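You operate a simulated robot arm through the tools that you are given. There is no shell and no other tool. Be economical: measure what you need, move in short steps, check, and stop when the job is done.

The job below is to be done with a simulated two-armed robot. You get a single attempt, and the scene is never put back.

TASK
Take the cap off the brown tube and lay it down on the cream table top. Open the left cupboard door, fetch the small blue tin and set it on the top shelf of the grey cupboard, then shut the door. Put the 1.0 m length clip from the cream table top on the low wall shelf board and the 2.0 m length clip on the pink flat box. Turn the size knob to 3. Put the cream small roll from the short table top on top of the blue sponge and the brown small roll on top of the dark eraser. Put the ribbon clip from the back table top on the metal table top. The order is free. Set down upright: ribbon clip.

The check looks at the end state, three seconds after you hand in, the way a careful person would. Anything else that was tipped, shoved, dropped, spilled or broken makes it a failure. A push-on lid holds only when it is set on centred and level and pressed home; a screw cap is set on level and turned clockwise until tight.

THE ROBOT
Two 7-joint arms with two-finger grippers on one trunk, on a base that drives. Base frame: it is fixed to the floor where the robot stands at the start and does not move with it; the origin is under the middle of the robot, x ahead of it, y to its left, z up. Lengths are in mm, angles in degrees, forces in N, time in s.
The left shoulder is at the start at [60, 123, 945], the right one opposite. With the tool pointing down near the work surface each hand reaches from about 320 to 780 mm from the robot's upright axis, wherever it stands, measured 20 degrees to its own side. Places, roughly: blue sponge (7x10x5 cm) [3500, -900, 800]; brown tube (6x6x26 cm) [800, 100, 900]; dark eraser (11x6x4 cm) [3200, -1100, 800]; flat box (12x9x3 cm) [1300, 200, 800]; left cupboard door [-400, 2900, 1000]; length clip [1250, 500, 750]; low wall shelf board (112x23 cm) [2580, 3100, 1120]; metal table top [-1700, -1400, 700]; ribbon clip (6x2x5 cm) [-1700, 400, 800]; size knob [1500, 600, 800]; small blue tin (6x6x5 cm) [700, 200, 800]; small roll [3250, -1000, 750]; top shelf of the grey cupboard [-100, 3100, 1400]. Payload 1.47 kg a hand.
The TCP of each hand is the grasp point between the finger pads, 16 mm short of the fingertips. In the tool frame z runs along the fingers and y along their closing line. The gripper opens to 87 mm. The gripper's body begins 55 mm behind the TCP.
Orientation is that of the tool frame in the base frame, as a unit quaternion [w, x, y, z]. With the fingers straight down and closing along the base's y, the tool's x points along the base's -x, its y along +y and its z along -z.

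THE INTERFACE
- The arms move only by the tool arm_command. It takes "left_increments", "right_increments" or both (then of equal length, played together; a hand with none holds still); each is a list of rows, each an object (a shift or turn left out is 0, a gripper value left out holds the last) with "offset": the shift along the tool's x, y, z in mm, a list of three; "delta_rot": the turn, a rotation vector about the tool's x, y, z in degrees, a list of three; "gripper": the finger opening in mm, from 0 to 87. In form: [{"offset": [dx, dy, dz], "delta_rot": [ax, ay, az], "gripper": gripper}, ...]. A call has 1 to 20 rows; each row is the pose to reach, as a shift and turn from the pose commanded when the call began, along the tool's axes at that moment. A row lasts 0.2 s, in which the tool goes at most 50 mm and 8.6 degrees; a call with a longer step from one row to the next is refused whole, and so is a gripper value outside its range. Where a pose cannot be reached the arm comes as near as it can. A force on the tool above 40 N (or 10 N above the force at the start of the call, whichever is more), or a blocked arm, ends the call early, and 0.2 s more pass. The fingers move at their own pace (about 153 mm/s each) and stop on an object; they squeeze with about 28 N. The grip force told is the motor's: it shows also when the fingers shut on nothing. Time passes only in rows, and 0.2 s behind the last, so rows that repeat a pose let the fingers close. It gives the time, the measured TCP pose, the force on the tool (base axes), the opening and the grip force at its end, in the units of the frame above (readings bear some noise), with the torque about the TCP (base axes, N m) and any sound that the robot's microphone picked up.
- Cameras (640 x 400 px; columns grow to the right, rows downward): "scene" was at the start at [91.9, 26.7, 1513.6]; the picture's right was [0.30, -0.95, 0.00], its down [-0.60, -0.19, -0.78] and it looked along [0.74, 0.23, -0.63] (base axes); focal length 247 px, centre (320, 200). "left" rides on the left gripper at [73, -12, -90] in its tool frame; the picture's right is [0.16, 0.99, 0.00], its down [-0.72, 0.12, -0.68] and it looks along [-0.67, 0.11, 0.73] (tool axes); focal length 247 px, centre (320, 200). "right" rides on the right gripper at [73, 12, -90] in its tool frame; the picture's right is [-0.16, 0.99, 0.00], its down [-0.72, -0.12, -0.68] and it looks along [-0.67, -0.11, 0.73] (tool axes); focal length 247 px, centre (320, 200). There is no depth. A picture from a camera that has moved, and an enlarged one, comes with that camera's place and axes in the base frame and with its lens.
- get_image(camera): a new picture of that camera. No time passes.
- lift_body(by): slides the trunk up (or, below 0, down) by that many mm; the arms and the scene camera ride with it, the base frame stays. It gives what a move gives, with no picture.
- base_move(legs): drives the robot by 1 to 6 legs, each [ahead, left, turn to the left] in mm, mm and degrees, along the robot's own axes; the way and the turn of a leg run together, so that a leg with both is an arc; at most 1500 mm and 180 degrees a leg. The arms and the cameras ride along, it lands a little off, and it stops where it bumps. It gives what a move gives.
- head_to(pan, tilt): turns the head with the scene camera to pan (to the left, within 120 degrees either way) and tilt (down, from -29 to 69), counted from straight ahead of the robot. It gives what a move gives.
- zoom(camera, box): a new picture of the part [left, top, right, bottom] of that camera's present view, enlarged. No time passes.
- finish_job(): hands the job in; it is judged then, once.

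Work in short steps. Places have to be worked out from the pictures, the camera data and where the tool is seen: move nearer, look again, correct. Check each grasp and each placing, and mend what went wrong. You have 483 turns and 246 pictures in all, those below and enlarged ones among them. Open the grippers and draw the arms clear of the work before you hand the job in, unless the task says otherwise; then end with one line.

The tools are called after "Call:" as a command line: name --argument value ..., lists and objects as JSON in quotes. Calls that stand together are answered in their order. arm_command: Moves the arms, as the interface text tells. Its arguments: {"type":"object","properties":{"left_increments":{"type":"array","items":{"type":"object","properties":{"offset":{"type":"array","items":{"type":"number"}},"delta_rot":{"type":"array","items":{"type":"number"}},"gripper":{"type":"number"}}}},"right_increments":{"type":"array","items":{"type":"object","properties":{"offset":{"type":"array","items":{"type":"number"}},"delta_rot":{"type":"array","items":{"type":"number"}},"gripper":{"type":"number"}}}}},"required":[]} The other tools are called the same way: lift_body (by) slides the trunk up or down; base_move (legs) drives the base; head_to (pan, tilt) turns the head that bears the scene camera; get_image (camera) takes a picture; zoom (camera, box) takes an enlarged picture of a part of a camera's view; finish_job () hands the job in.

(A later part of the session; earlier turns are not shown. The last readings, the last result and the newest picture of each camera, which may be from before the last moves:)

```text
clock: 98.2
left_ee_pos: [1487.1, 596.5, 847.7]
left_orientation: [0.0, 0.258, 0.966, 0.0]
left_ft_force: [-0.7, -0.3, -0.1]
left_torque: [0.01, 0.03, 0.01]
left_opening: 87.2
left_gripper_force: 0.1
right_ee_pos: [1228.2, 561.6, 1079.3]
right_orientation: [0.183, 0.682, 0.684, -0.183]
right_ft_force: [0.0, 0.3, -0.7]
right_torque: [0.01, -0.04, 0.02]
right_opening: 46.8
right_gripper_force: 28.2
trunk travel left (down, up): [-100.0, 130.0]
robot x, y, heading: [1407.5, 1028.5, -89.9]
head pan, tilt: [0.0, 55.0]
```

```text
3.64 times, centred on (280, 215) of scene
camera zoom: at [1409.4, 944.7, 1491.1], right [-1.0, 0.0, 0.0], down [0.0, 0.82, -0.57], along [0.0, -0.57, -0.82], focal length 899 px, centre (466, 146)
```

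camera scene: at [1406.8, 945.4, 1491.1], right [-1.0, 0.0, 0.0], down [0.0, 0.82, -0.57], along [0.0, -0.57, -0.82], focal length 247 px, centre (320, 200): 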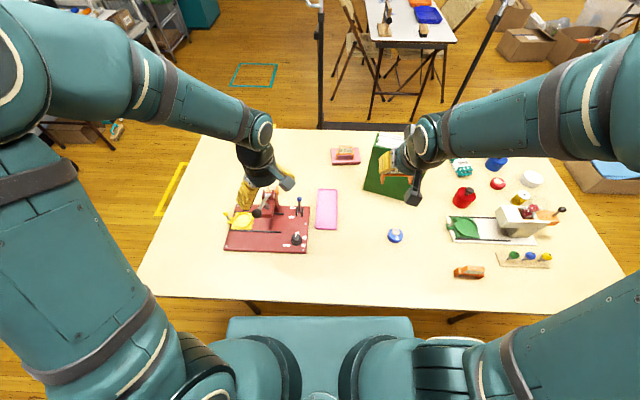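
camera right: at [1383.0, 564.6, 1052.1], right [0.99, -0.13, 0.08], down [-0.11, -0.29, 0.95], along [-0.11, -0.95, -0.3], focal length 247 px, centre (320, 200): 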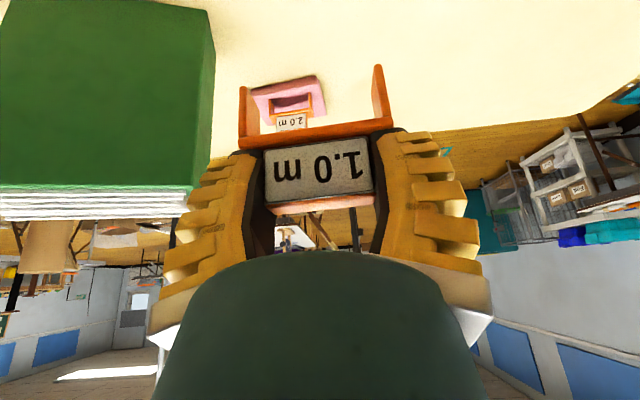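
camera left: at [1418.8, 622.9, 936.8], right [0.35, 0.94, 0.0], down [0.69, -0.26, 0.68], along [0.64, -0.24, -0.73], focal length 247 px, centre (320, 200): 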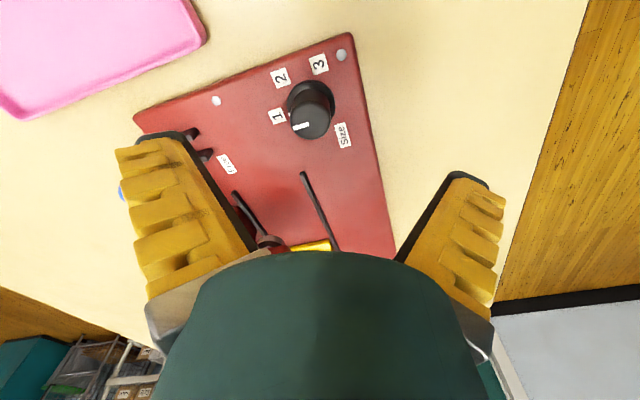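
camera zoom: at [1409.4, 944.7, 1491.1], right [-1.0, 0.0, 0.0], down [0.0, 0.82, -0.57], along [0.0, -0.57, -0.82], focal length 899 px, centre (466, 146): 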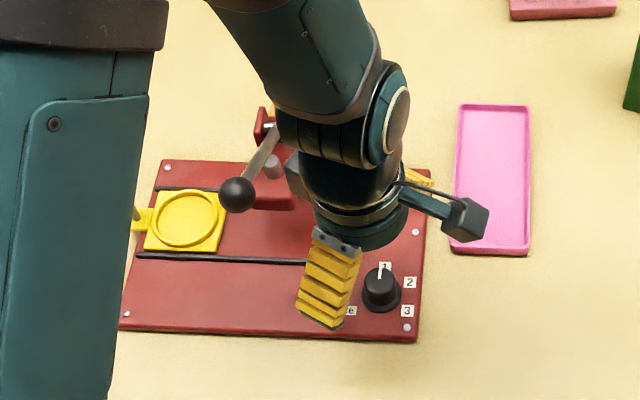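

Knob axis ≈(1482.5,593). Descend to TCP z≈784 and close on it.

Call:
arm_command --left_increments '[{"offset": [2, -5, 22]}, {"offset": [2, -5, 44]}, {"offset": [2, -5, 63]}, {"offset": [2, -5, 63]}, {"offset": [2, -5, 63], "gripper": 50}, {"offset": [2, -5, 63], "gripper": 18}, {"offset": [2, -5, 63], "gripper": 18}, {"offset": [2, -5, 63], "gripper": 18}, {"offset": [2, -5, 63], "gripper": 18}]'

Call:
get_image --camera "left"

```text
clock: 100.2
left_ee_pos: [1481.1, 591.3, 783.8]
left_orientation: [0.0, 0.257, 0.966, -0.001]
left_ft_force: [3.1, -0.8, 7.6]
left_torque: [-0.23, -0.47, -0.03]
left_opening: 22.1
left_gripper_force: 29.9
right_ee_pos: [1227.9, 560.9, 1081.1]
right_orientation: [0.183, 0.682, 0.684, -0.183]
right_ft_force: [0.5, 0.5, -1.2]
right_torque: [0.02, 0.02, 0.01]
right_opening: 46.9
right_gripper_force: 27.7
trunk travel left (down, up): [-100.0, 130.0]
robot x, y, heading: [1407.1, 1025.9, -89.9]
head pan, tilt: [0.0, 55.0]
```

```text
182 pictures are left
camera left: at [1413.1, 618.8, 874.8], right [0.35, 0.94, 0.0], down [0.69, -0.26, 0.68], along [0.64, -0.24, -0.73], focal length 247 px, centre (320, 200)
```

left: 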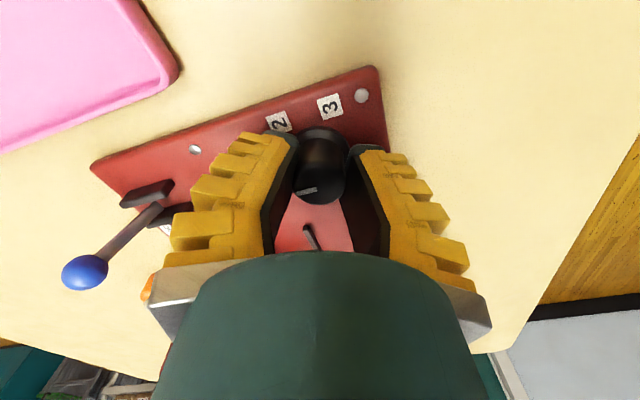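

Gripped. Turn clockwise 120° (positive about tool z) at 8° per row.

Call:
arm_command --left_increments '[{"delta_rot": [0, 0, 8]}, {"delta_rot": [0, 0, 16]}, {"delta_rot": [0, 0, 24]}, {"delta_rot": [0, 0, 32]}, {"delta_rot": [0, 0, 40]}, {"delta_rot": [0, 0, 48]}, {"delta_rot": [0, 0, 56]}, {"delta_rot": [0, 0, 64]}, {"delta_rot": [0, 0, 72]}, {"delta_rot": [0, 0, 80]}, {"delta_rot": [0, 0, 88]}, {"delta_rot": [0, 0, 96]}, {"delta_rot": [0, 0, 104]}, {"delta_rot": [0, 0, 112]}, {"delta_rot": [0, 0, 119]}, {"delta_rot": [0, 0, 119]}]'

Call:
get_image --camera "left"

Call:
zoom --camera "scene" --box '[260, 210, 330, 265]'

```text
clock: 103.6
left_ee_pos: [1483.2, 593.3, 783.6]
left_orientation: [-0.001, 0.964, 0.267, 0.0]
left_ft_force: [9.7, -1.5, -0.1]
left_torque: [-0.02, -0.09, 0.07]
left_opening: 28.5
left_gripper_force: 8.5
right_ee_pos: [1227.7, 558.7, 1080.1]
right_orientation: [0.183, 0.682, 0.684, -0.182]
right_ft_force: [-0.3, -0.4, 0.0]
right_torque: [0.01, -0.01, -0.01]
right_opening: 46.8
right_gripper_force: 28.0
trunk travel left (down, up): [-100.0, 130.0]
robot x, y, heading: [1409.8, 1025.9, -89.7]
head pan, tilt: [0.0, 55.0]
```

```text
181 pictures are left
camera left: at [1540.0, 640.6, 874.2], right [0.64, -0.76, 0.0], down [-0.56, -0.47, 0.68], along [-0.52, -0.44, -0.73], focal length 247 px, centre (320, 200)
```

left: 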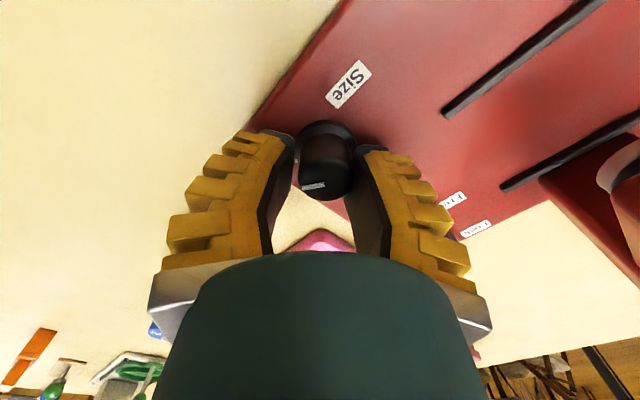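

```text
7.27 times, centred on (295, 238) of scene
camera zoom: at [1410.1, 944.3, 1491.0], right [-1.0, 0.0, 0.0], down [0.0, 0.82, -0.57], along [0.0, -0.57, -0.82], focal length 1797 px, centre (502, -73)
```

zoom: 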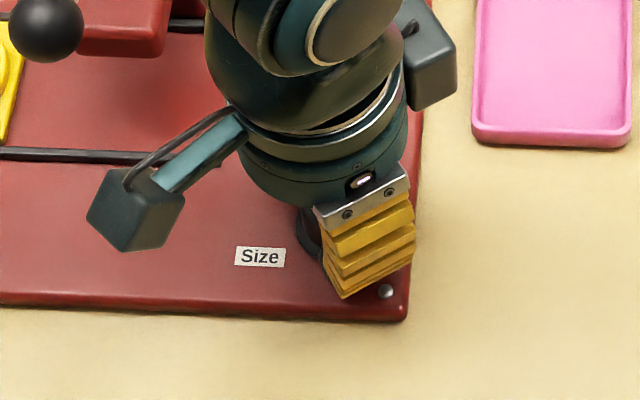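

The pointer followed the hand. Open and raise to check.

Call:
arm_command --left_increments '[{"gripper": 50}, {"gripper": 70}, {"gripper": 70}, {"offset": [0, 0, -40]}, {"offset": [0, 0, -85]}, {"offset": [0, 0, -130]}, {"offset": [0, 0, -175]}, {"offset": [40, 0, -200]}, {"offset": [80, 0, -200]}]'

Call:
zoom --camera "scene" --box '[270, 210, 330, 260]'

Call:
get_image --camera "left"

```text
clock: 105.6
left_ee_pos: [1550.3, 635.4, 985.5]
left_orientation: [0.001, 0.963, 0.268, 0.0]
left_ft_force: [0.3, 0.4, 0.1]
left_torque: [-0.02, 0.0, 0.01]
left_opening: 73.5
left_gripper_force: 2.4
right_ee_pos: [1229.0, 560.6, 1080.5]
right_orientation: [0.182, 0.683, 0.684, -0.183]
right_ft_force: [-0.3, 1.5, 0.1]
right_torque: [0.01, 0.0, 0.0]
right_opening: 47.0
right_gripper_force: 27.9
trunk travel left (down, up): [-100.0, 130.0]
robot x, y, heading: [1409.2, 1027.2, -89.9]
head pan, tilt: [0.0, 55.0]
```

```text
8.00 times, centred on (300, 235) of scene
camera zoom: at [1409.5, 944.6, 1491.0], right [-1.0, 0.0, 0.0], down [0.0, 0.82, -0.57], along [0.0, -0.57, -0.82], focal length 1977 px, centre (480, -80)
```

zoom: 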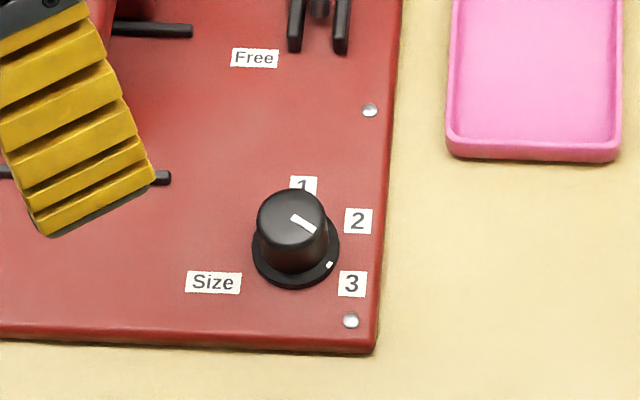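

```text
178 pictures are left
camera left: at [1606.9, 683.1, 1074.4], right [0.65, -0.76, 0.0], down [-0.56, -0.47, 0.68], along [-0.52, -0.44, -0.73], focal length 247 px, centre (320, 200)
```

left: 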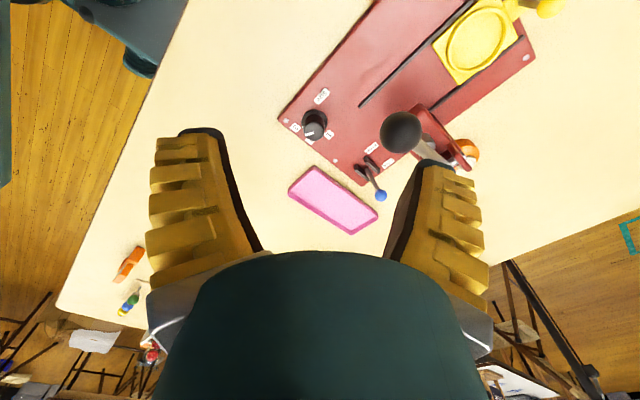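

Pointer looks aimed at 3. Verify with maximum zoom.

Call:
zoom --camera "scene" --box '[298, 228, 318, 248]'

```text
16.00 times, centred on (308, 238) of scene
camera zoom: at [1409.5, 944.6, 1491.0], right [-1.0, 0.0, 0.0], down [0.0, 0.82, -0.57], along [0.0, -0.57, -0.82], focal length 3954 px, centre (512, -408)
```

zoom: 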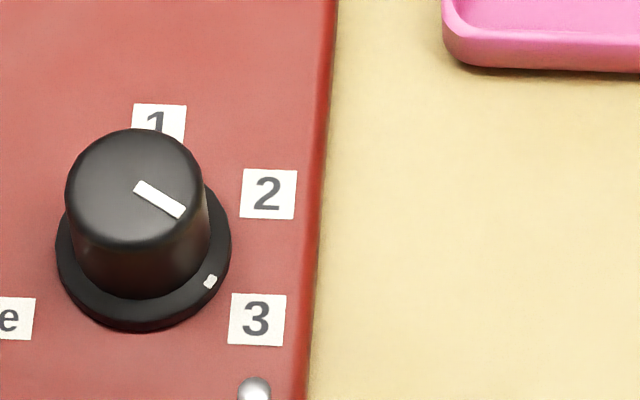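

Pointer is at 3 (≈4° from exact label direction). Now drive toward the wall shelf: back away, turn round, move right.

Call:
base_move --legs '[[-650, 0, 0], [0, 0, 180], [200, -900, 0]]'

Call:
head_to --pan 0 --tilt 22

Call:
get_image --camera "scene"

```text
clock: 124.2
left_ee_pos: [2130.0, 2275.3, 984.7]
left_orientation: [0.001, -0.281, 0.96, 0.0]
left_ft_force: [0.1, 0.0, 0.3]
left_torque: [0.0, -0.01, 0.03]
left_opening: 73.7
left_gripper_force: 2.4
right_ee_pos: [2451.2, 2359.5, 1080.7]
right_orientation: [-0.181, 0.693, -0.673, -0.186]
right_ft_force: [0.5, 0.3, -1.0]
right_torque: [0.01, -0.01, 0.02]
right_opening: 46.6
right_gripper_force: 28.0
trunk travel left (down, up): [-100.0, 130.0]
robot x, y, heading: [2286.4, 1886.2, 92.1]
head pan, tilt: [0.0, 55.0]
```

```text
clock: 125.2
left_ee_pos: [2130.0, 2275.2, 984.3]
left_orientation: [0.0, -0.281, 0.96, 0.0]
left_ft_force: [-0.6, -0.4, 0.4]
left_torque: [-0.01, -0.01, -0.04]
left_opening: 73.7
left_gripper_force: 2.2
right_ee_pos: [2449.3, 2357.5, 1080.3]
right_orientation: [-0.18, 0.693, -0.672, -0.186]
right_ft_force: [0.4, -0.9, -0.1]
right_torque: [0.02, -0.04, 0.0]
right_opening: 47.0
right_gripper_force: 28.3
trunk travel left (down, up): [-100.0, 130.0]
robot x, y, heading: [2285.2, 1887.5, 91.6]
head pan, tilt: [0.0, 22.0]
```

```text
176 pictures are left
camera scene: at [2278.4, 1992.4, 1539.8], right [1.0, 0.03, 0.0], down [0.01, -0.38, -0.93], along [-0.03, 0.93, -0.38], focal length 247 px, centre (320, 200)
```

scene: 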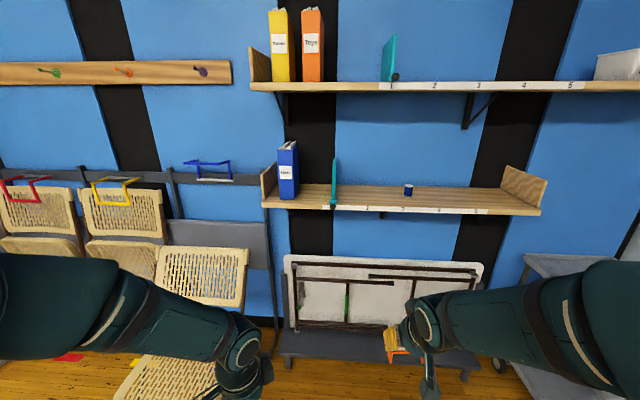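

Low shelf front edge is around y≈2920, z≈1125, free area to the right of the small blue item (x≈2750–3050). Move in closer and raise the trunk.

Call:
base_move --legs '[[0, -320, -1.6], [400, 0, 0]]'

Call:
lift_body --by 120

Call:
head_to --pan -15 --tilt 30

Call:
get_image --camera "scene"

Call:
get_image --camera "right"

```text
clock: 130.7
left_ee_pos: [2468.9, 2682.6, 984.1]
left_orientation: [-0.001, -0.265, 0.964, -0.002]
left_ft_force: [0.6, 0.8, 0.1]
left_torque: [-0.04, -0.02, 0.01]
left_opening: 73.4
left_gripper_force: 2.2
right_ee_pos: [2789.2, 2754.9, 1080.3]
right_orientation: [0.183, -0.681, 0.685, 0.182]
right_ft_force: [0.0, 0.4, -0.6]
right_torque: [-0.04, -0.01, 0.01]
right_opening: 46.6
right_gripper_force: 27.8
trunk travel left (down, up): [-100.0, 130.0]
robot x, y, heading: [2609.0, 2292.9, 89.7]
head pan, tilt: [0.0, 22.0]
```

```text
clock: 132.2
left_ee_pos: [2467.7, 2681.4, 1104.2]
left_orientation: [0.0, -0.264, 0.964, 0.0]
left_ft_force: [0.3, -0.4, -0.4]
left_torque: [-0.02, -0.01, -0.02]
left_opening: 73.8
left_gripper_force: 2.7
right_ee_pos: [2791.1, 2754.7, 1200.4]
right_orientation: [0.184, -0.681, 0.685, 0.183]
right_ft_force: [0.0, -0.4, -1.1]
right_torque: [0.02, 0.0, 0.01]
right_opening: 46.5
right_gripper_force: 27.4
trunk travel left (down, up): [-220.0, 10.0]
robot x, y, heading: [2607.4, 2291.4, 89.9]
head pan, tilt: [0.0, 22.0]
```

```text
clock: 133.0
left_ee_pos: [2467.9, 2683.1, 1103.8]
left_orientation: [0.0, -0.265, 0.964, 0.0]
left_ft_force: [-0.3, -0.3, 0.0]
left_torque: [-0.04, 0.0, 0.01]
left_opening: 73.3
left_gripper_force: 1.5
right_ee_pos: [2791.0, 2754.8, 1200.6]
right_orientation: [0.184, -0.681, 0.685, 0.182]
right_ft_force: [0.8, 0.7, -0.2]
right_torque: [-0.02, -0.02, 0.01]
right_opening: 46.4
right_gripper_force: 27.8
trunk travel left (down, up): [-220.0, 10.0]
robot x, y, heading: [2604.4, 2294.6, 89.7]
head pan, tilt: [-15.0, 30.0]
```

```text
175 pictures are left
camera scene: at [2630.5, 2389.4, 1647.1], right [0.96, -0.26, 0.0], down [-0.13, -0.48, -0.87], along [0.23, 0.84, -0.5], focal length 247 px, centre (320, 200)
```

scene: 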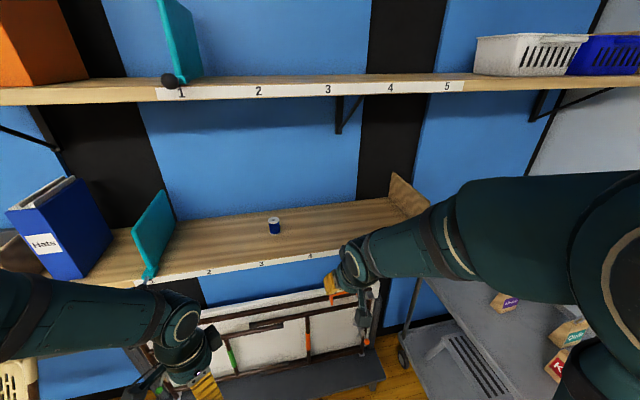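

```text
174 pictures are left
camera right: at [2778.6, 2647.2, 1241.2], right [-0.99, 0.14, 0.08], down [0.12, 0.29, 0.95], along [0.11, 0.95, -0.3], focal length 247 px, centre (320, 200)
```

right: 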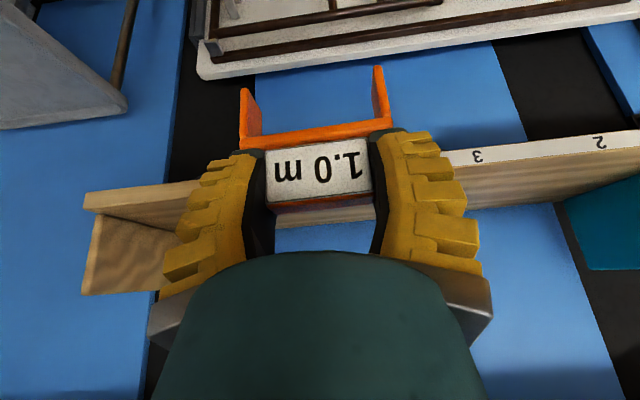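

Shelf front edge y≈2978, top z≈1125. Raise the hand a bit, then drive 110 mm closer.

Call:
arm_command --right_increments '[{"offset": [-10, -18, -17]}, {"offset": [-18, -35, -32]}]'

Call:
base_move --legs '[[110, 0, 0]]'

```text
clock: 133.6
left_ee_pos: [2469.3, 2682.2, 1104.2]
left_orientation: [0.0, -0.265, 0.964, 0.0]
left_ft_force: [-0.4, -0.1, 0.0]
left_torque: [-0.01, 0.04, 0.01]
left_opening: 73.5
left_gripper_force: 2.1
right_ee_pos: [2824.4, 2754.9, 1237.3]
right_orientation: [0.183, -0.681, 0.684, 0.183]
right_ft_force: [-0.7, -0.2, 0.1]
right_torque: [-0.01, 0.01, 0.03]
right_opening: 46.7
right_gripper_force: 27.9
trunk travel left (down, up): [-220.0, 10.0]
robot x, y, heading: [2607.4, 2291.0, 90.0]
head pan, tilt: [-15.0, 30.0]
```

```text
clock: 134.8
left_ee_pos: [2469.6, 2792.4, 1103.8]
left_orientation: [0.0, -0.264, 0.964, -0.001]
left_ft_force: [0.1, -0.1, -0.2]
left_torque: [-0.02, 0.0, 0.02]
left_opening: 73.6
left_gripper_force: 2.4
right_ee_pos: [2825.9, 2865.2, 1236.3]
right_orientation: [0.183, -0.681, 0.685, 0.182]
right_ft_force: [0.2, 1.4, 1.0]
right_torque: [0.02, 0.0, 0.02]
right_opening: 46.7
right_gripper_force: 27.8
trunk travel left (down, up): [-220.0, 10.0]
robot x, y, heading: [2608.6, 2399.4, 89.9]
head pan, tilt: [-15.0, 30.0]
```

Forward 180 mm (y→3045) at this height, then look.

Call:
arm_command --right_increments '[{"offset": [-39, 0, 22]}, {"offset": [-78, 0, 45]}, {"offset": [-117, 0, 67]}, {"offset": [-156, 0, 90]}, {"offset": [-156, 0, 90]}]'

Call:
get_image --camera "right"

Call:
get_image --camera "scene"

```text
clock: 136.0
left_ee_pos: [2469.8, 2791.8, 1105.7]
left_orientation: [0.001, -0.264, 0.964, 0.0]
left_ft_force: [0.3, -0.5, 0.8]
left_torque: [0.0, -0.01, -0.02]
left_opening: 73.5
left_gripper_force: 2.3
right_ee_pos: [2829.2, 3044.7, 1236.8]
right_orientation: [0.183, -0.681, 0.685, 0.182]
right_ft_force: [-0.1, -0.3, -1.7]
right_torque: [-0.02, 0.06, 0.03]
right_opening: 46.8
right_gripper_force: 27.6
trunk travel left (down, up): [-220.0, 10.0]
robot x, y, heading: [2608.6, 2402.6, 89.5]
head pan, tilt: [-15.0, 30.0]
```

```text
173 pictures are left
camera right: at [2815.8, 2936.1, 1277.6], right [-0.99, 0.14, 0.08], down [0.12, 0.29, 0.95], along [0.11, 0.95, -0.3], focal length 247 px, centre (320, 200)
```

right: 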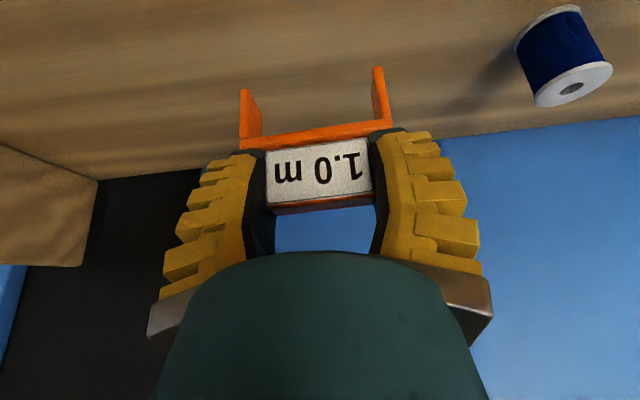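

```text
172 pictures are left
camera scene: at [2632.4, 2497.9, 1647.2], right [0.96, -0.26, 0.0], down [-0.13, -0.48, -0.87], along [0.23, 0.84, -0.5], focal length 247 px, centre (320, 200)
```

scene: 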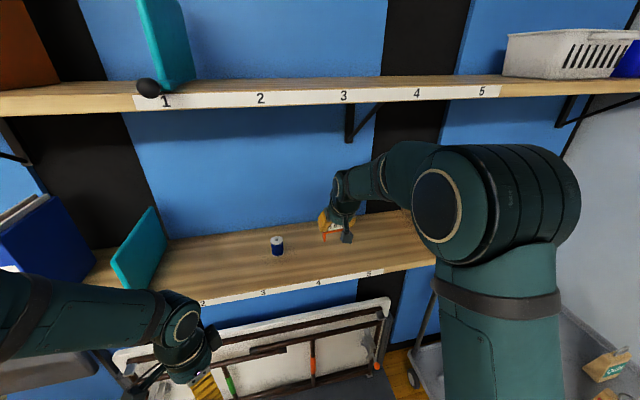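

Lower 40 mm, then creep until contact.

Call:
arm_command --right_increments '[{"offset": [8, 0, 14]}, {"offset": [15, 0, 26]}, {"offset": [20, 0, 34.6]}, {"offset": [22, 0, 38]}, {"offset": [24, 0, 41.6]}, {"offset": [26, 0, 45]}, {"offset": [27, 0, 46.8]}]'

Call:
get_image --camera "right"

Call:
zoom --camera "scene" --box '[290, 180, 400, 280]'

```text
clock: 137.6
left_ee_pos: [2469.7, 2791.8, 1105.1]
left_orientation: [0.0, -0.265, 0.964, 0.0]
left_ft_force: [0.6, -0.1, -0.7]
left_torque: [-0.05, -0.01, 0.0]
left_opening: 73.5
left_gripper_force: 2.0
right_ee_pos: [2826.7, 3045.4, 1182.1]
right_orientation: [0.184, -0.681, 0.685, 0.182]
right_ft_force: [0.1, 0.4, -0.1]
right_torque: [0.03, 0.01, 0.01]
right_opening: 46.7
right_gripper_force: 28.0
trunk travel left (down, up): [-220.0, 10.0]
robot x, y, heading: [2607.9, 2398.7, 89.8]
head pan, tilt: [-15.0, 30.0]
```

```text
171 pictures are left
camera right: at [2814.3, 2937.2, 1222.7], right [-0.99, 0.14, 0.08], down [0.12, 0.29, 0.95], along [0.11, 0.95, -0.3], focal length 247 px, centre (320, 200)
```

right: 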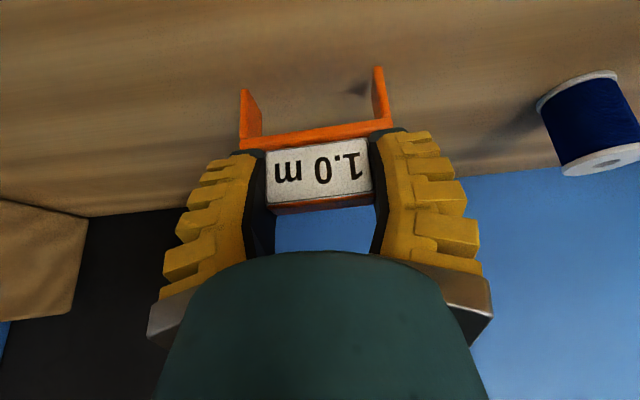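

```text
4.00 times, centred on (345, 230) of scene
camera zoom: at [2631.2, 2499.3, 1647.1], right [0.96, -0.26, 0.0], down [-0.13, -0.48, -0.87], along [0.23, 0.84, -0.5], focal length 988 px, centre (220, 80)
```

zoom: 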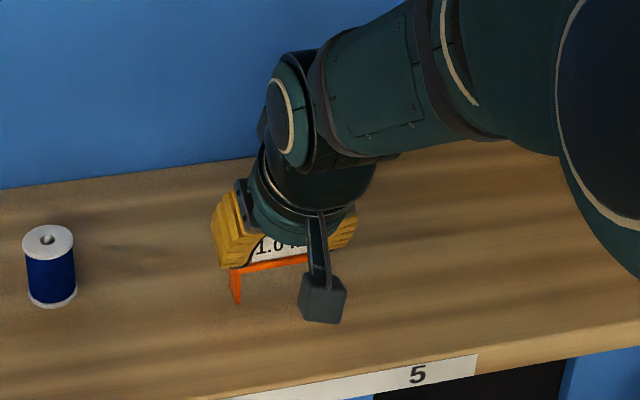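

Not yet in contact. Lower further 14 mm in small steps.

Call:
arm_command --right_increments '[{"offset": [1.5, 0, 2.6]}, {"offset": [3, 0, 5.2]}, {"offset": [4, 0, 7]}, {"offset": [5, 0, 8.7]}, {"offset": [6, 0, 10.4]}, {"offset": [6, 0, 10.4]}]'

```text
clock: 139.0
left_ee_pos: [2468.6, 2790.3, 1105.8]
left_orientation: [0.0, -0.264, 0.964, 0.001]
left_ft_force: [-0.3, -0.9, 0.2]
left_torque: [0.01, 0.03, 0.02]
left_opening: 73.5
left_gripper_force: 2.0
right_ee_pos: [2826.3, 3044.1, 1173.5]
right_orientation: [0.187, -0.68, 0.685, 0.185]
right_ft_force: [4.3, 6.0, 36.4]
right_torque: [-0.05, -0.12, 0.03]
right_opening: 47.5
right_gripper_force: 28.1
trunk travel left (down, up): [-220.0, 10.0]
robot x, y, heading: [2606.6, 2401.0, 89.8]
head pan, tilt: [-15.0, 30.0]
```

Contact (36 N). Ease up 4 mm, then release.

Call:
arm_command --right_increments '[{"offset": [-1, 0, -1.7]}, {"offset": [-2, 0, -3.5]}, {"offset": [-2, 0, -3.5]}, {"offset": [-2, 0, -3.5], "gripper": 55}, {"offset": [-2, 0, -3.5], "gripper": 65}, {"offset": [-2, 0, -3.5], "gripper": 80}, {"offset": [-2, 0, -3.5], "gripper": 80}]'

Call:
get_image --camera "right"

```text
clock: 140.6
left_ee_pos: [2469.6, 2792.6, 1105.4]
left_orientation: [0.0, -0.265, 0.964, 0.001]
left_ft_force: [0.0, -0.2, 0.0]
left_torque: [0.0, 0.05, -0.01]
left_opening: 73.6
left_gripper_force: 2.5
right_ee_pos: [2827.2, 3044.6, 1173.1]
right_orientation: [0.184, -0.681, 0.685, 0.182]
right_ft_force: [0.1, 0.6, 0.2]
right_torque: [0.01, 0.0, 0.0]
right_opening: 81.9
right_gripper_force: 1.2
trunk travel left (down, up): [-220.0, 10.0]
robot x, y, heading: [2604.7, 2401.5, 89.9]
head pan, tilt: [-15.0, 30.0]
```

```text
169 pictures are left
camera right: at [2814.4, 2936.6, 1213.7], right [-0.99, 0.14, 0.08], down [0.12, 0.29, 0.95], along [0.11, 0.95, -0.3], focal length 247 px, centre (320, 200)
```

right: 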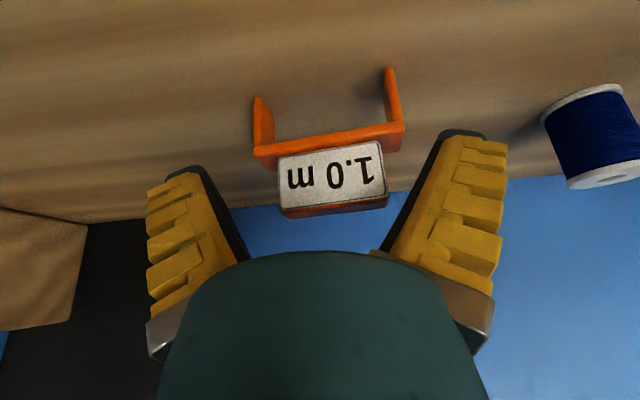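

Clip stands on the shelf. Back out along the tool axis and check.

Call:
arm_command --right_increments '[{"offset": [0, 0, -25]}, {"offset": [0, 0, -60]}, {"offset": [0, 0, -100]}, {"offset": [20, 0, -145]}, {"offset": [50, 0, -180]}, {"offset": [80, 0, -215]}]'

Call:
zoom --camera "scene" --box '[250, 170, 430, 300]'

```text
clock: 142.0
left_ee_pos: [2468.9, 2790.7, 1105.6]
left_orientation: [0.0, -0.266, 0.964, 0.001]
left_ft_force: [0.8, 0.0, -0.5]
left_torque: [0.03, 0.0, 0.02]
left_opening: 73.5
left_gripper_force: 3.1
right_ee_pos: [2823.0, 2865.5, 1320.3]
right_orientation: [0.184, -0.681, 0.685, 0.183]
right_ft_force: [0.7, 0.1, 0.9]
right_torque: [0.03, 0.01, 0.03]
right_opening: 81.7
right_gripper_force: 1.5
trunk travel left (down, up): [-220.0, 10.0]
robot x, y, heading: [2606.7, 2400.6, 89.8]
head pan, tilt: [-15.0, 30.0]
```

```text
3.08 times, centred on (340, 235) of scene
camera zoom: at [2631.6, 2496.9, 1647.3], right [0.96, -0.26, 0.0], down [-0.13, -0.48, -0.87], along [0.23, 0.84, -0.5], focal length 760 px, centre (258, 92)
```

zoom: 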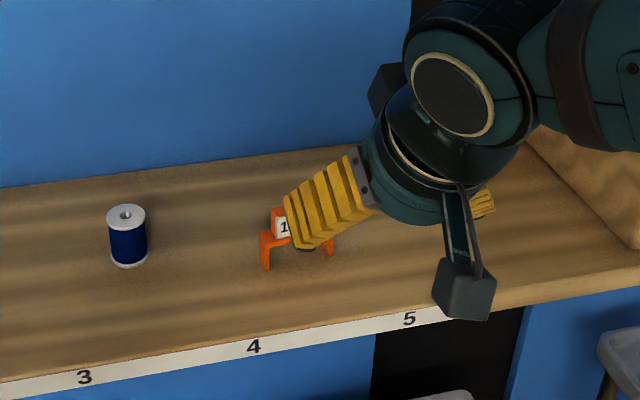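

1.0 clip is standing on the low shelf. Back off, lower the trunk, and drive round to the near end of the table for the tin.

Call:
base_move --legs '[[-650, 0, 0], [0, 1400, 0], [0, 1400, 0], [0, 0, -90], [0, -1500, 0]]'

Call:
lift_body --by -120

Call:
head_to --pan 0 --tilt 40

Call:
get_image --camera "scene"

```text
clock: 187.2
left_ee_pos: [-62.9, 455.9, 1104.6]
left_orientation: [0.001, 0.561, 0.828, 0.0]
left_ft_force: [0.3, 0.1, 0.2]
left_torque: [0.01, -0.05, 0.02]
left_opening: 73.5
left_gripper_force: 2.8
right_ee_pos: [-42.9, 95.4, 1320.4]
right_orientation: [0.258, 0.079, 0.963, -0.022]
right_ft_force: [-1.1, -1.2, -0.2]
right_torque: [0.02, 0.0, -0.02]
right_opening: 81.8
right_gripper_force: 1.4
trunk travel left (down, up): [-220.0, 10.0]
robot x, y, heading: [-473.3, 380.5, -9.5]
head pan, tilt: [-15.0, 30.0]
```

```text
clock: 188.7
left_ee_pos: [-62.4, 456.2, 985.9]
left_orientation: [0.0, 0.563, 0.827, -0.001]
left_ft_force: [-0.8, 0.0, -0.2]
left_torque: [0.0, 0.03, 0.01]
left_opening: 73.3
left_gripper_force: 2.1
right_ee_pos: [-42.6, 95.6, 1200.8]
right_orientation: [0.258, 0.078, 0.963, -0.02]
right_ft_force: [-1.2, -1.0, 1.0]
right_torque: [0.03, -0.03, 0.0]
right_opening: 81.7
right_gripper_force: 1.0
trunk travel left (down, up): [-100.0, 130.0]
robot x, y, heading: [-471.1, 381.0, -9.5]
head pan, tilt: [-15.0, 30.0]
```

```text
clock: 189.5
left_ee_pos: [-62.1, 457.1, 985.4]
left_orientation: [-0.001, 0.563, 0.827, 0.0]
left_ft_force: [-0.4, -0.3, 0.3]
left_torque: [-0.01, -0.01, 0.02]
left_opening: 73.6
left_gripper_force: 2.3
right_ee_pos: [-42.8, 95.9, 1199.1]
right_orientation: [0.258, 0.078, 0.963, -0.021]
right_ft_force: [0.1, -0.7, -0.2]
right_torque: [0.05, 0.0, 0.0]
right_opening: 81.8
right_gripper_force: 1.1
trunk travel left (down, up): [-100.0, 130.0]
robot x, y, heading: [-472.8, 378.0, -9.3]
head pan, tilt: [0.0, 40.0]
```

```text
167 pictures are left
camera scene: at [-377.0, 367.1, 1511.8], right [-0.16, -0.99, 0.0], down [-0.63, 0.11, -0.77], along [0.76, -0.13, -0.64], focal length 247 px, centre (320, 200)
```

scene: 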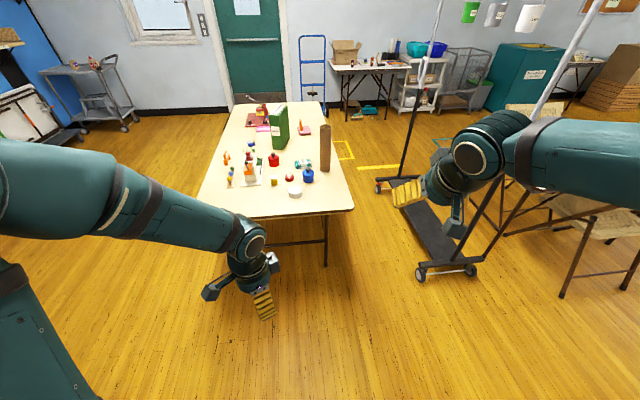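

Square the heading and drive to about (90,100).

Call:
base_move --legs '[[0, 0, 9.4], [560, -280, 0]]'

Call:
zoom --camera "scene" --box '[250, 160, 410, 280]'

```text
clock: 193.7
left_ee_pos: [478.7, 256.2, 984.7]
left_orientation: [0.0, 0.488, 0.873, 0.001]
left_ft_force: [-0.2, 0.0, -0.1]
left_torque: [-0.02, 0.0, -0.03]
left_opening: 73.5
left_gripper_force: 2.1
right_ee_pos: [560.7, -95.8, 1199.6]
right_orientation: [0.257, -0.006, 0.966, 0.002]
right_ft_force: [-0.5, 0.2, -0.4]
right_torque: [0.01, 0.03, -0.02]
right_opening: 81.5
right_gripper_force: 1.0
trunk travel left (down, up): [-100.0, 130.0]
robot x, y, heading: [89.2, 114.7, 0.8]
head pan, tilt: [0.0, 40.0]
```

```text
3.33 times, centred on (330, 220) of scene
camera zoom: at [184.2, 113.7, 1511.7], right [0.01, -1.0, 0.0], down [-0.64, -0.01, -0.77], along [0.77, 0.01, -0.64], focal length 824 px, centre (287, 133)
```

zoom: 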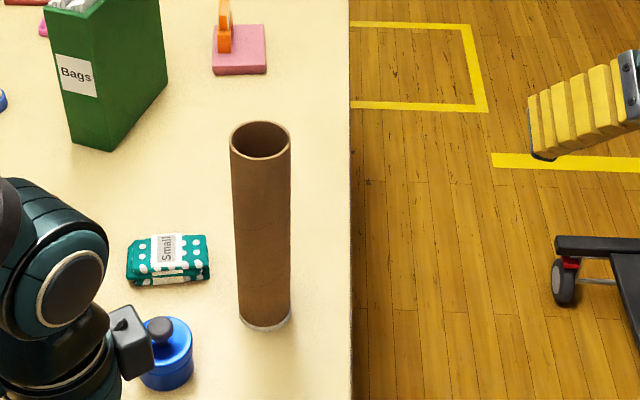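

Move left hand above the tin (≈(700,247)), rotating it back to square.

Call:
arm_command --left_increments '[{"offset": [-15, 23, 10], "delta_rot": [0, 0, -7.3]}, {"offset": [-31, 46, 20], "delta_rot": [0, 0, -14.6]}, {"offset": [-46, 69, 30], "delta_rot": [0, 0, -21.9]}, {"offset": [-62, 92, 40], "delta_rot": [0, 0, -29.2]}, {"offset": [-77, 115, 50], "delta_rot": [0, 0, -36.5]}, {"offset": [-93, 138, 60], "delta_rot": [0, 0, -43.8]}, {"offset": [-108, 160, 72], "delta_rot": [0, 0, -51.1]}, {"offset": [-124, 183, 85], "delta_rot": [0, 0, -58.4], "gripper": 87}]'

Call:
get_image --camera "left"

```text
clock: 195.5
left_ee_pos: [698.4, 248.1, 897.3]
left_orientation: [0.0, -0.003, 1.0, 0.0]
left_ft_force: [-0.3, 0.6, 0.5]
left_torque: [0.01, 0.02, 0.0]
left_opening: 87.0
left_gripper_force: 0.0
right_ee_pos: [560.5, -96.0, 1199.6]
right_orientation: [0.258, -0.006, 0.966, 0.002]
right_ft_force: [0.3, -0.2, 0.0]
right_torque: [-0.01, 0.0, -0.03]
right_opening: 81.6
right_gripper_force: 1.0
trunk travel left (down, up): [-100.0, 130.0]
robot x, y, heading: [91.4, 116.3, 0.4]
head pan, tilt: [0.0, 40.0]
```

```text
165 pictures are left
camera left: at [625.3, 236.2, 986.8], right [-0.16, 0.99, 0.0], down [0.72, 0.12, 0.68], along [0.67, 0.11, -0.73], focal length 247 px, centre (320, 200)
```

left: 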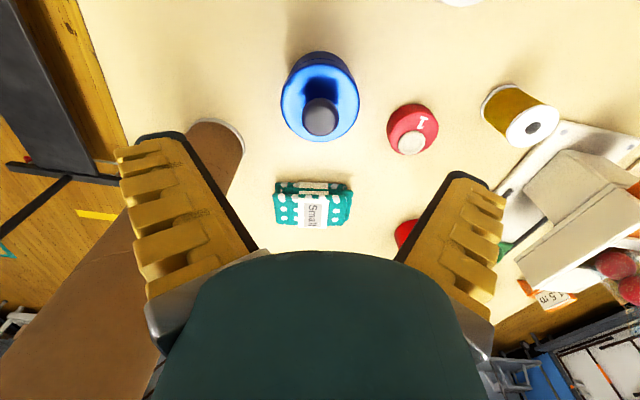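

Tin centre ≈(701,248). Tilt the left hand 45° forward (helps placing inside the cupboard) and lower part way.

Call:
arm_command --left_increments '[{"offset": [0, 0, 5], "delta_rot": [0, -8, 0]}, {"offset": [-1, 0, 10], "delta_rot": [0, -16, 0]}, {"offset": [-2, 0, 20], "delta_rot": [0, -24, 0]}, {"offset": [-2, 0, 30], "delta_rot": [0, -32, 0]}, {"offset": [-2, 0, 40], "delta_rot": [0, -40, 0]}, {"offset": [-2, 0, 50], "delta_rot": [0, -45, 0]}, {"offset": [-2, 0, 50], "delta_rot": [0, -45, 0]}]'

Call:
get_image --camera "left"

Call:
zoom --camera "scene" --box '[230, 160, 390, 290]'

```text
clock: 197.1
left_ee_pos: [699.2, 248.5, 850.2]
left_orientation: [0.382, -0.001, 0.924, 0.0]
left_ft_force: [-0.4, -0.2, 0.9]
left_torque: [0.0, 0.0, -0.03]
left_opening: 86.6
left_gripper_force: 0.0
right_ee_pos: [559.2, -95.7, 1199.4]
right_orientation: [0.259, -0.006, 0.966, 0.003]
right_ft_force: [-0.3, 0.1, -0.2]
right_torque: [-0.02, 0.0, 0.02]
right_opening: 81.5
right_gripper_force: 1.7
trunk travel left (down, up): [-100.0, 130.0]
robot x, y, heading: [88.8, 110.4, 0.7]
head pan, tilt: [0.0, 40.0]
```

```text
164 pictures are left
camera left: at [584.4, 235.7, 861.8], right [-0.11, 0.99, -0.11], down [0.03, 0.12, 0.99], along [0.99, 0.11, -0.04], focal length 247 px, centre (320, 200)
```

left: 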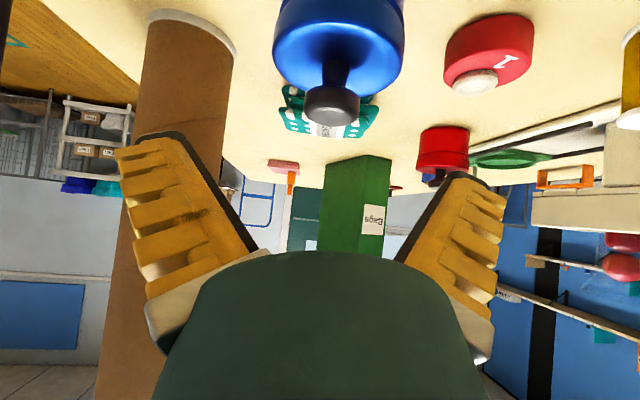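

```text
3.08 times, centred on (310, 225) of scene
camera zoom: at [183.5, 113.9, 1511.8], right [0.01, -1.0, 0.0], down [-0.64, -0.01, -0.77], along [0.77, 0.01, -0.64], focal length 760 px, centre (351, 123)
```

zoom: 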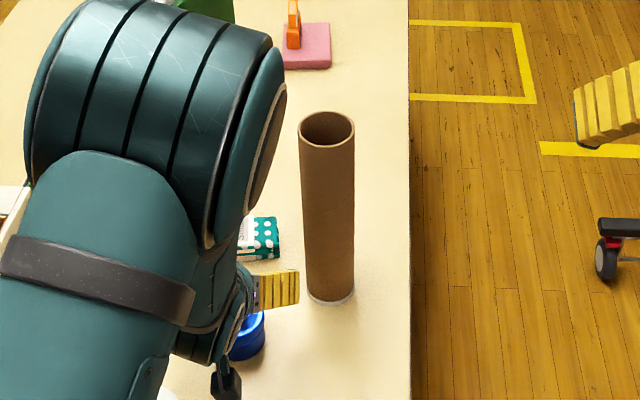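

Aligned. Descend 80 mm vertically and close.

Call:
arm_command --left_increments '[{"offset": [17, 0, 18]}, {"offset": [34, 0, 36]}, {"offset": [48, 0, 50]}, {"offset": [56, 0, 58]}, {"offset": [56, 0, 58]}, {"offset": [56, 0, 58], "gripper": 65}, {"offset": [56, 0, 58], "gripper": 40}, {"offset": [56, 0, 58], "gripper": 40}, {"offset": [56, 0, 58], "gripper": 40}]'

Call:
get_image --camera "left"

```text
clock: 199.1
left_ee_pos: [702.0, 248.3, 768.9]
left_orientation: [0.383, 0.0, 0.924, 0.0]
left_ft_force: [0.7, 0.5, 0.2]
left_torque: [0.01, 0.02, 0.01]
left_opening: 67.0
left_gripper_force: 27.9
right_ee_pos: [559.3, -95.3, 1198.9]
right_orientation: [0.259, -0.006, 0.966, 0.001]
right_ft_force: [-0.2, -0.6, 0.8]
right_torque: [-0.02, 0.0, 0.05]
right_opening: 81.7
right_gripper_force: 1.4
trunk travel left (down, up): [-100.0, 130.0]
robot x, y, heading: [88.5, 108.9, 0.6]
head pan, tilt: [0.0, 40.0]
heard: snap
```

```text
162 pictures are left
camera left: at [587.5, 235.2, 779.9], right [-0.11, 0.99, -0.11], down [0.03, 0.12, 0.99], along [0.99, 0.11, -0.04], focal length 247 px, centre (320, 200)
```

left: 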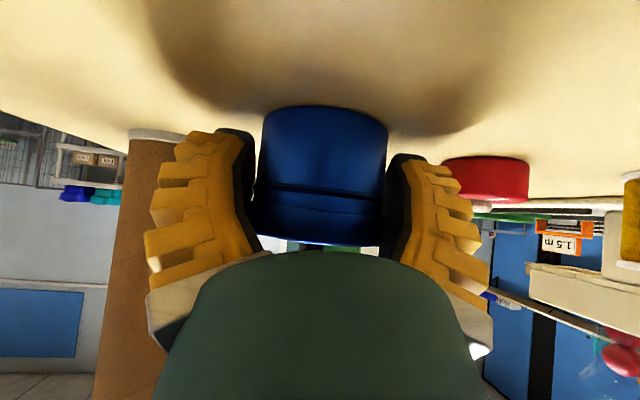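

Gripped at 67 mm; a snap was heard (lid may have unseated – I'll press it home after placing). Lift carefully.

Call:
arm_command --left_increments '[{"offset": [-7, 0, -7]}, {"offset": [-21, 0, -21]}, {"offset": [-49, 0, -49]}, {"offset": [-78, 0, -78]}, {"offset": [-106, 0, -106]}, {"offset": [-134, 0, -134]}, {"offset": [-162, 0, -162]}]'

Call:
get_image --camera "left"

Call:
get_image --camera "scene"

```text
clock: 200.7
left_ee_pos: [701.8, 247.2, 1000.8]
left_orientation: [0.383, 0.0, 0.924, 0.0]
left_ft_force: [0.8, 0.6, -0.8]
left_torque: [-0.02, 0.0, -0.03]
left_opening: 67.0
left_gripper_force: 28.4
right_ee_pos: [558.8, -95.9, 1199.2]
right_orientation: [0.259, -0.006, 0.966, 0.001]
right_ft_force: [-0.8, -0.1, -0.3]
right_torque: [-0.01, 0.0, 0.0]
right_opening: 81.7
right_gripper_force: 0.8
trunk travel left (down, up): [-100.0, 130.0]
robot x, y, heading: [92.9, 113.4, 0.6]
head pan, tilt: [0.0, 40.0]
```

```text
161 pictures are left
camera left: at [588.1, 235.8, 1012.5], right [-0.11, 0.99, -0.11], down [0.03, 0.12, 0.99], along [0.99, 0.11, -0.04], focal length 247 px, centre (320, 200)
```

left: 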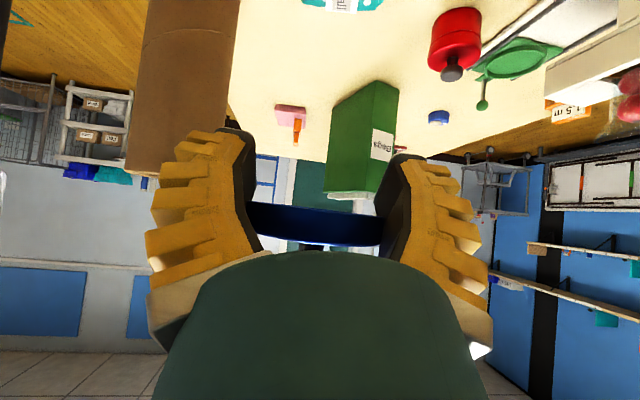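

```text
160 pictures are left
camera scene: at [182.9, 113.9, 1511.8], right [0.01, -1.0, 0.0], down [-0.64, -0.01, -0.77], along [0.77, 0.01, -0.64], focal length 247 px, centre (320, 200)
```

scene: 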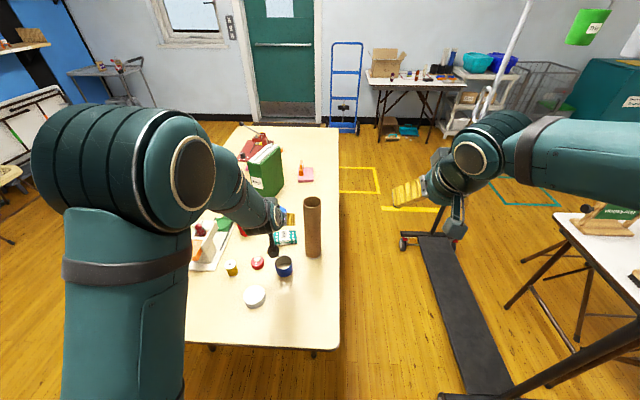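

The lid came off; the tin body remained. Look closely at the body's position.

Call:
zoom --camera "scene" --box '[250, 230, 330, 300]'

Call:
zoom --camera "scene" --box '[230, 180, 330, 260]'

```text
5.71 times, centred on (290, 265) of scene
camera zoom: at [182.9, 113.9, 1511.8], right [0.01, -1.0, 0.0], down [-0.64, -0.01, -0.77], along [0.77, 0.01, -0.64], focal length 1412 px, centre (491, -171)
```

zoom: 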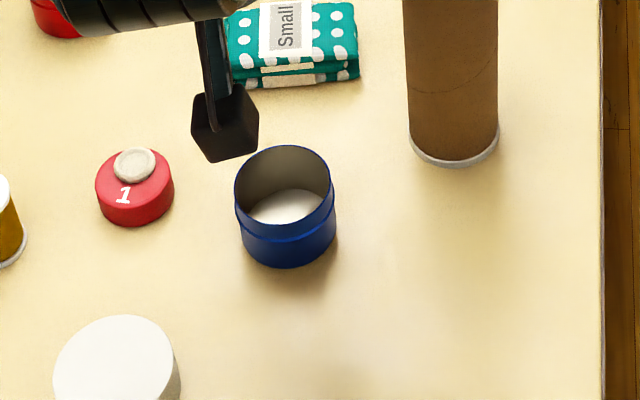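

```text
5.00 times, centred on (280, 220) of scene
camera zoom: at [182.9, 113.9, 1511.8], right [0.01, -1.0, 0.0], down [-0.64, -0.01, -0.77], along [0.77, 0.01, -0.64], focal length 1236 px, centre (520, 100)
```

zoom: 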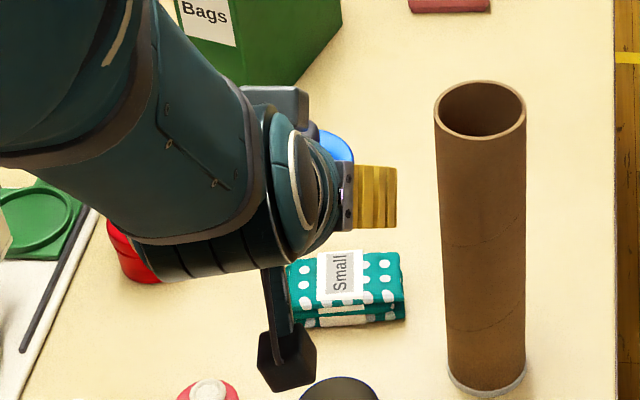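

Tin holds white contents and is still upright. Return the lid straight down along the same path and press it home.

Call:
arm_command --left_increments '[{"offset": [28, 0, 28]}, {"offset": [56, 0, 56]}, {"offset": [84, 0, 84]}, {"offset": [112, 0, 112]}, {"offset": [135, 0, 135]}, {"offset": [148, 0, 148]}, {"offset": [156, 0, 156]}, {"offset": [160, 0, 160]}, {"offset": [162, 0, 162]}, {"offset": [164, 0, 164]}]'

Call:
get_image --camera "left"

```text
clock: 202.9
left_ee_pos: [701.7, 246.6, 767.6]
left_orientation: [0.384, 0.001, 0.923, 0.0]
left_ft_force: [0.3, 0.5, 7.2]
left_torque: [-0.15, -0.22, -0.03]
left_opening: 67.3
left_gripper_force: 27.5
right_ee_pos: [559.4, -94.4, 1200.0]
right_orientation: [0.259, -0.006, 0.966, 0.002]
right_ft_force: [-0.6, -0.9, -0.4]
right_torque: [-0.04, -0.01, -0.01]
right_opening: 81.6
right_gripper_force: 0.8
trunk travel left (down, up): [-100.0, 130.0]
robot x, y, heading: [88.9, 115.7, 0.6]
head pan, tilt: [0.0, 40.0]
heard: snap
```

```text
157 pictures are left
camera left: at [587.0, 235.4, 778.9], right [-0.11, 0.99, -0.11], down [0.03, 0.12, 0.99], along [0.99, 0.11, -0.04], focal length 247 px, centre (320, 200)
```

left: 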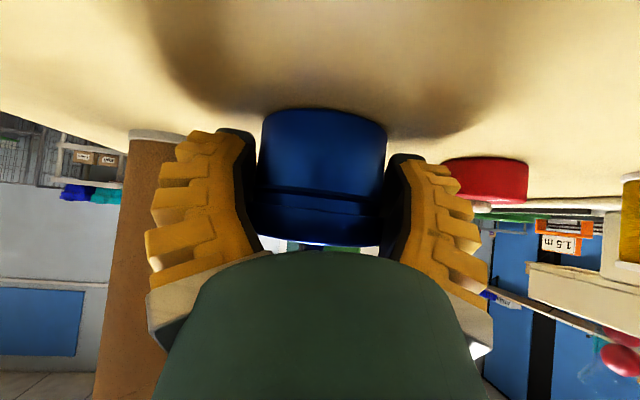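

Snap heard – lid reseated while still gripped. Press 2 mm more, then try a small 15 mm lift to see whether tin and lid now stay together.

Call:
arm_command --left_increments '[{"offset": [1.5, 0, 1.5]}, {"offset": [1.5, 0, 1.5]}, {"offset": [0, 0, 0]}, {"offset": [-3, 0, -3]}, {"offset": [-6, 0, -6]}, {"offset": [-10, 0, -10]}, {"offset": [-14, 0, -14]}]'

Call:
get_image --camera "left"

```text
clock: 204.5
left_ee_pos: [700.8, 247.1, 786.7]
left_orientation: [0.382, 0.0, 0.924, 0.0]
left_ft_force: [0.2, 0.8, -0.5]
left_torque: [0.04, 0.01, 0.01]
left_opening: 67.4
left_gripper_force: 28.1
right_ee_pos: [560.2, -94.0, 1200.2]
right_orientation: [0.259, -0.006, 0.966, 0.002]
right_ft_force: [0.5, 0.7, -0.6]
right_torque: [0.01, -0.02, -0.01]
right_opening: 81.4
right_gripper_force: 1.2
trunk travel left (down, up): [-100.0, 130.0]
robot x, y, heading: [87.4, 110.4, 0.4]
head pan, tilt: [0.0, 40.0]
heard: snap
```

```text
156 pictures are left
camera left: at [586.3, 235.3, 798.0], right [-0.11, 0.99, -0.11], down [0.03, 0.12, 0.99], along [0.99, 0.11, -0.05], focal length 247 px, centre (320, 200)
```

left: 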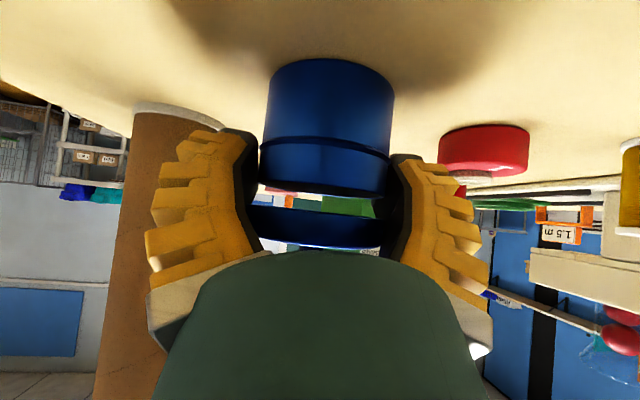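

Lid separates under pull, so I must grip only the body (exposed 740–772). Reseat the lid: go back down and press, then release.

Call:
arm_command --left_increments '[{"offset": [5, 0, 5]}, {"offset": [10, 0, 10]}, {"offset": [13, 0, 13]}, {"offset": [15, 0, 15]}, {"offset": [17, 0, 17]}, {"offset": [18, 0, 18]}, {"offset": [18, 0, 18]}, {"offset": [15, 0, 15]}]'

Call:
get_image --camera "left"

```text
clock: 206.3
left_ee_pos: [698.5, 246.5, 763.5]
left_orientation: [0.379, -0.001, 0.925, 0.001]
left_ft_force: [0.5, 0.9, -0.3]
left_torque: [0.01, -0.04, -0.03]
left_opening: 63.3
left_gripper_force: 27.4
right_ee_pos: [560.1, -95.2, 1200.0]
right_orientation: [0.259, -0.007, 0.966, 0.002]
right_ft_force: [0.1, 0.0, 0.1]
right_torque: [0.0, -0.01, -0.01]
right_opening: 81.5
right_gripper_force: 1.0
trunk travel left (down, up): [-100.0, 130.0]
robot x, y, heading: [88.8, 109.6, 0.4]
head pan, tilt: [0.0, 40.0]
```

```text
155 pictures are left
camera left: at [584.3, 236.5, 775.3], right [-0.11, 0.99, -0.11], down [0.04, 0.12, 0.99], along [0.99, 0.11, -0.05], focal length 247 px, centre (320, 200)
```

left: 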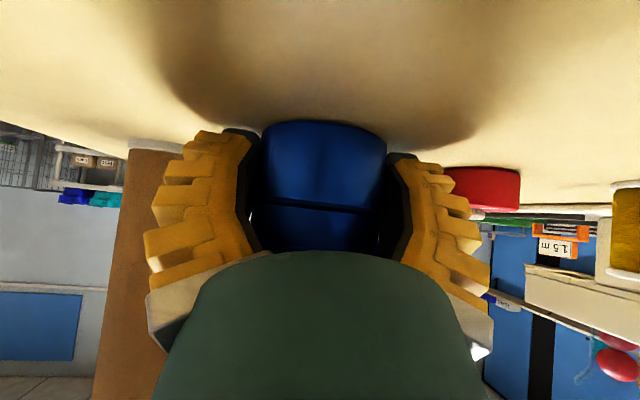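

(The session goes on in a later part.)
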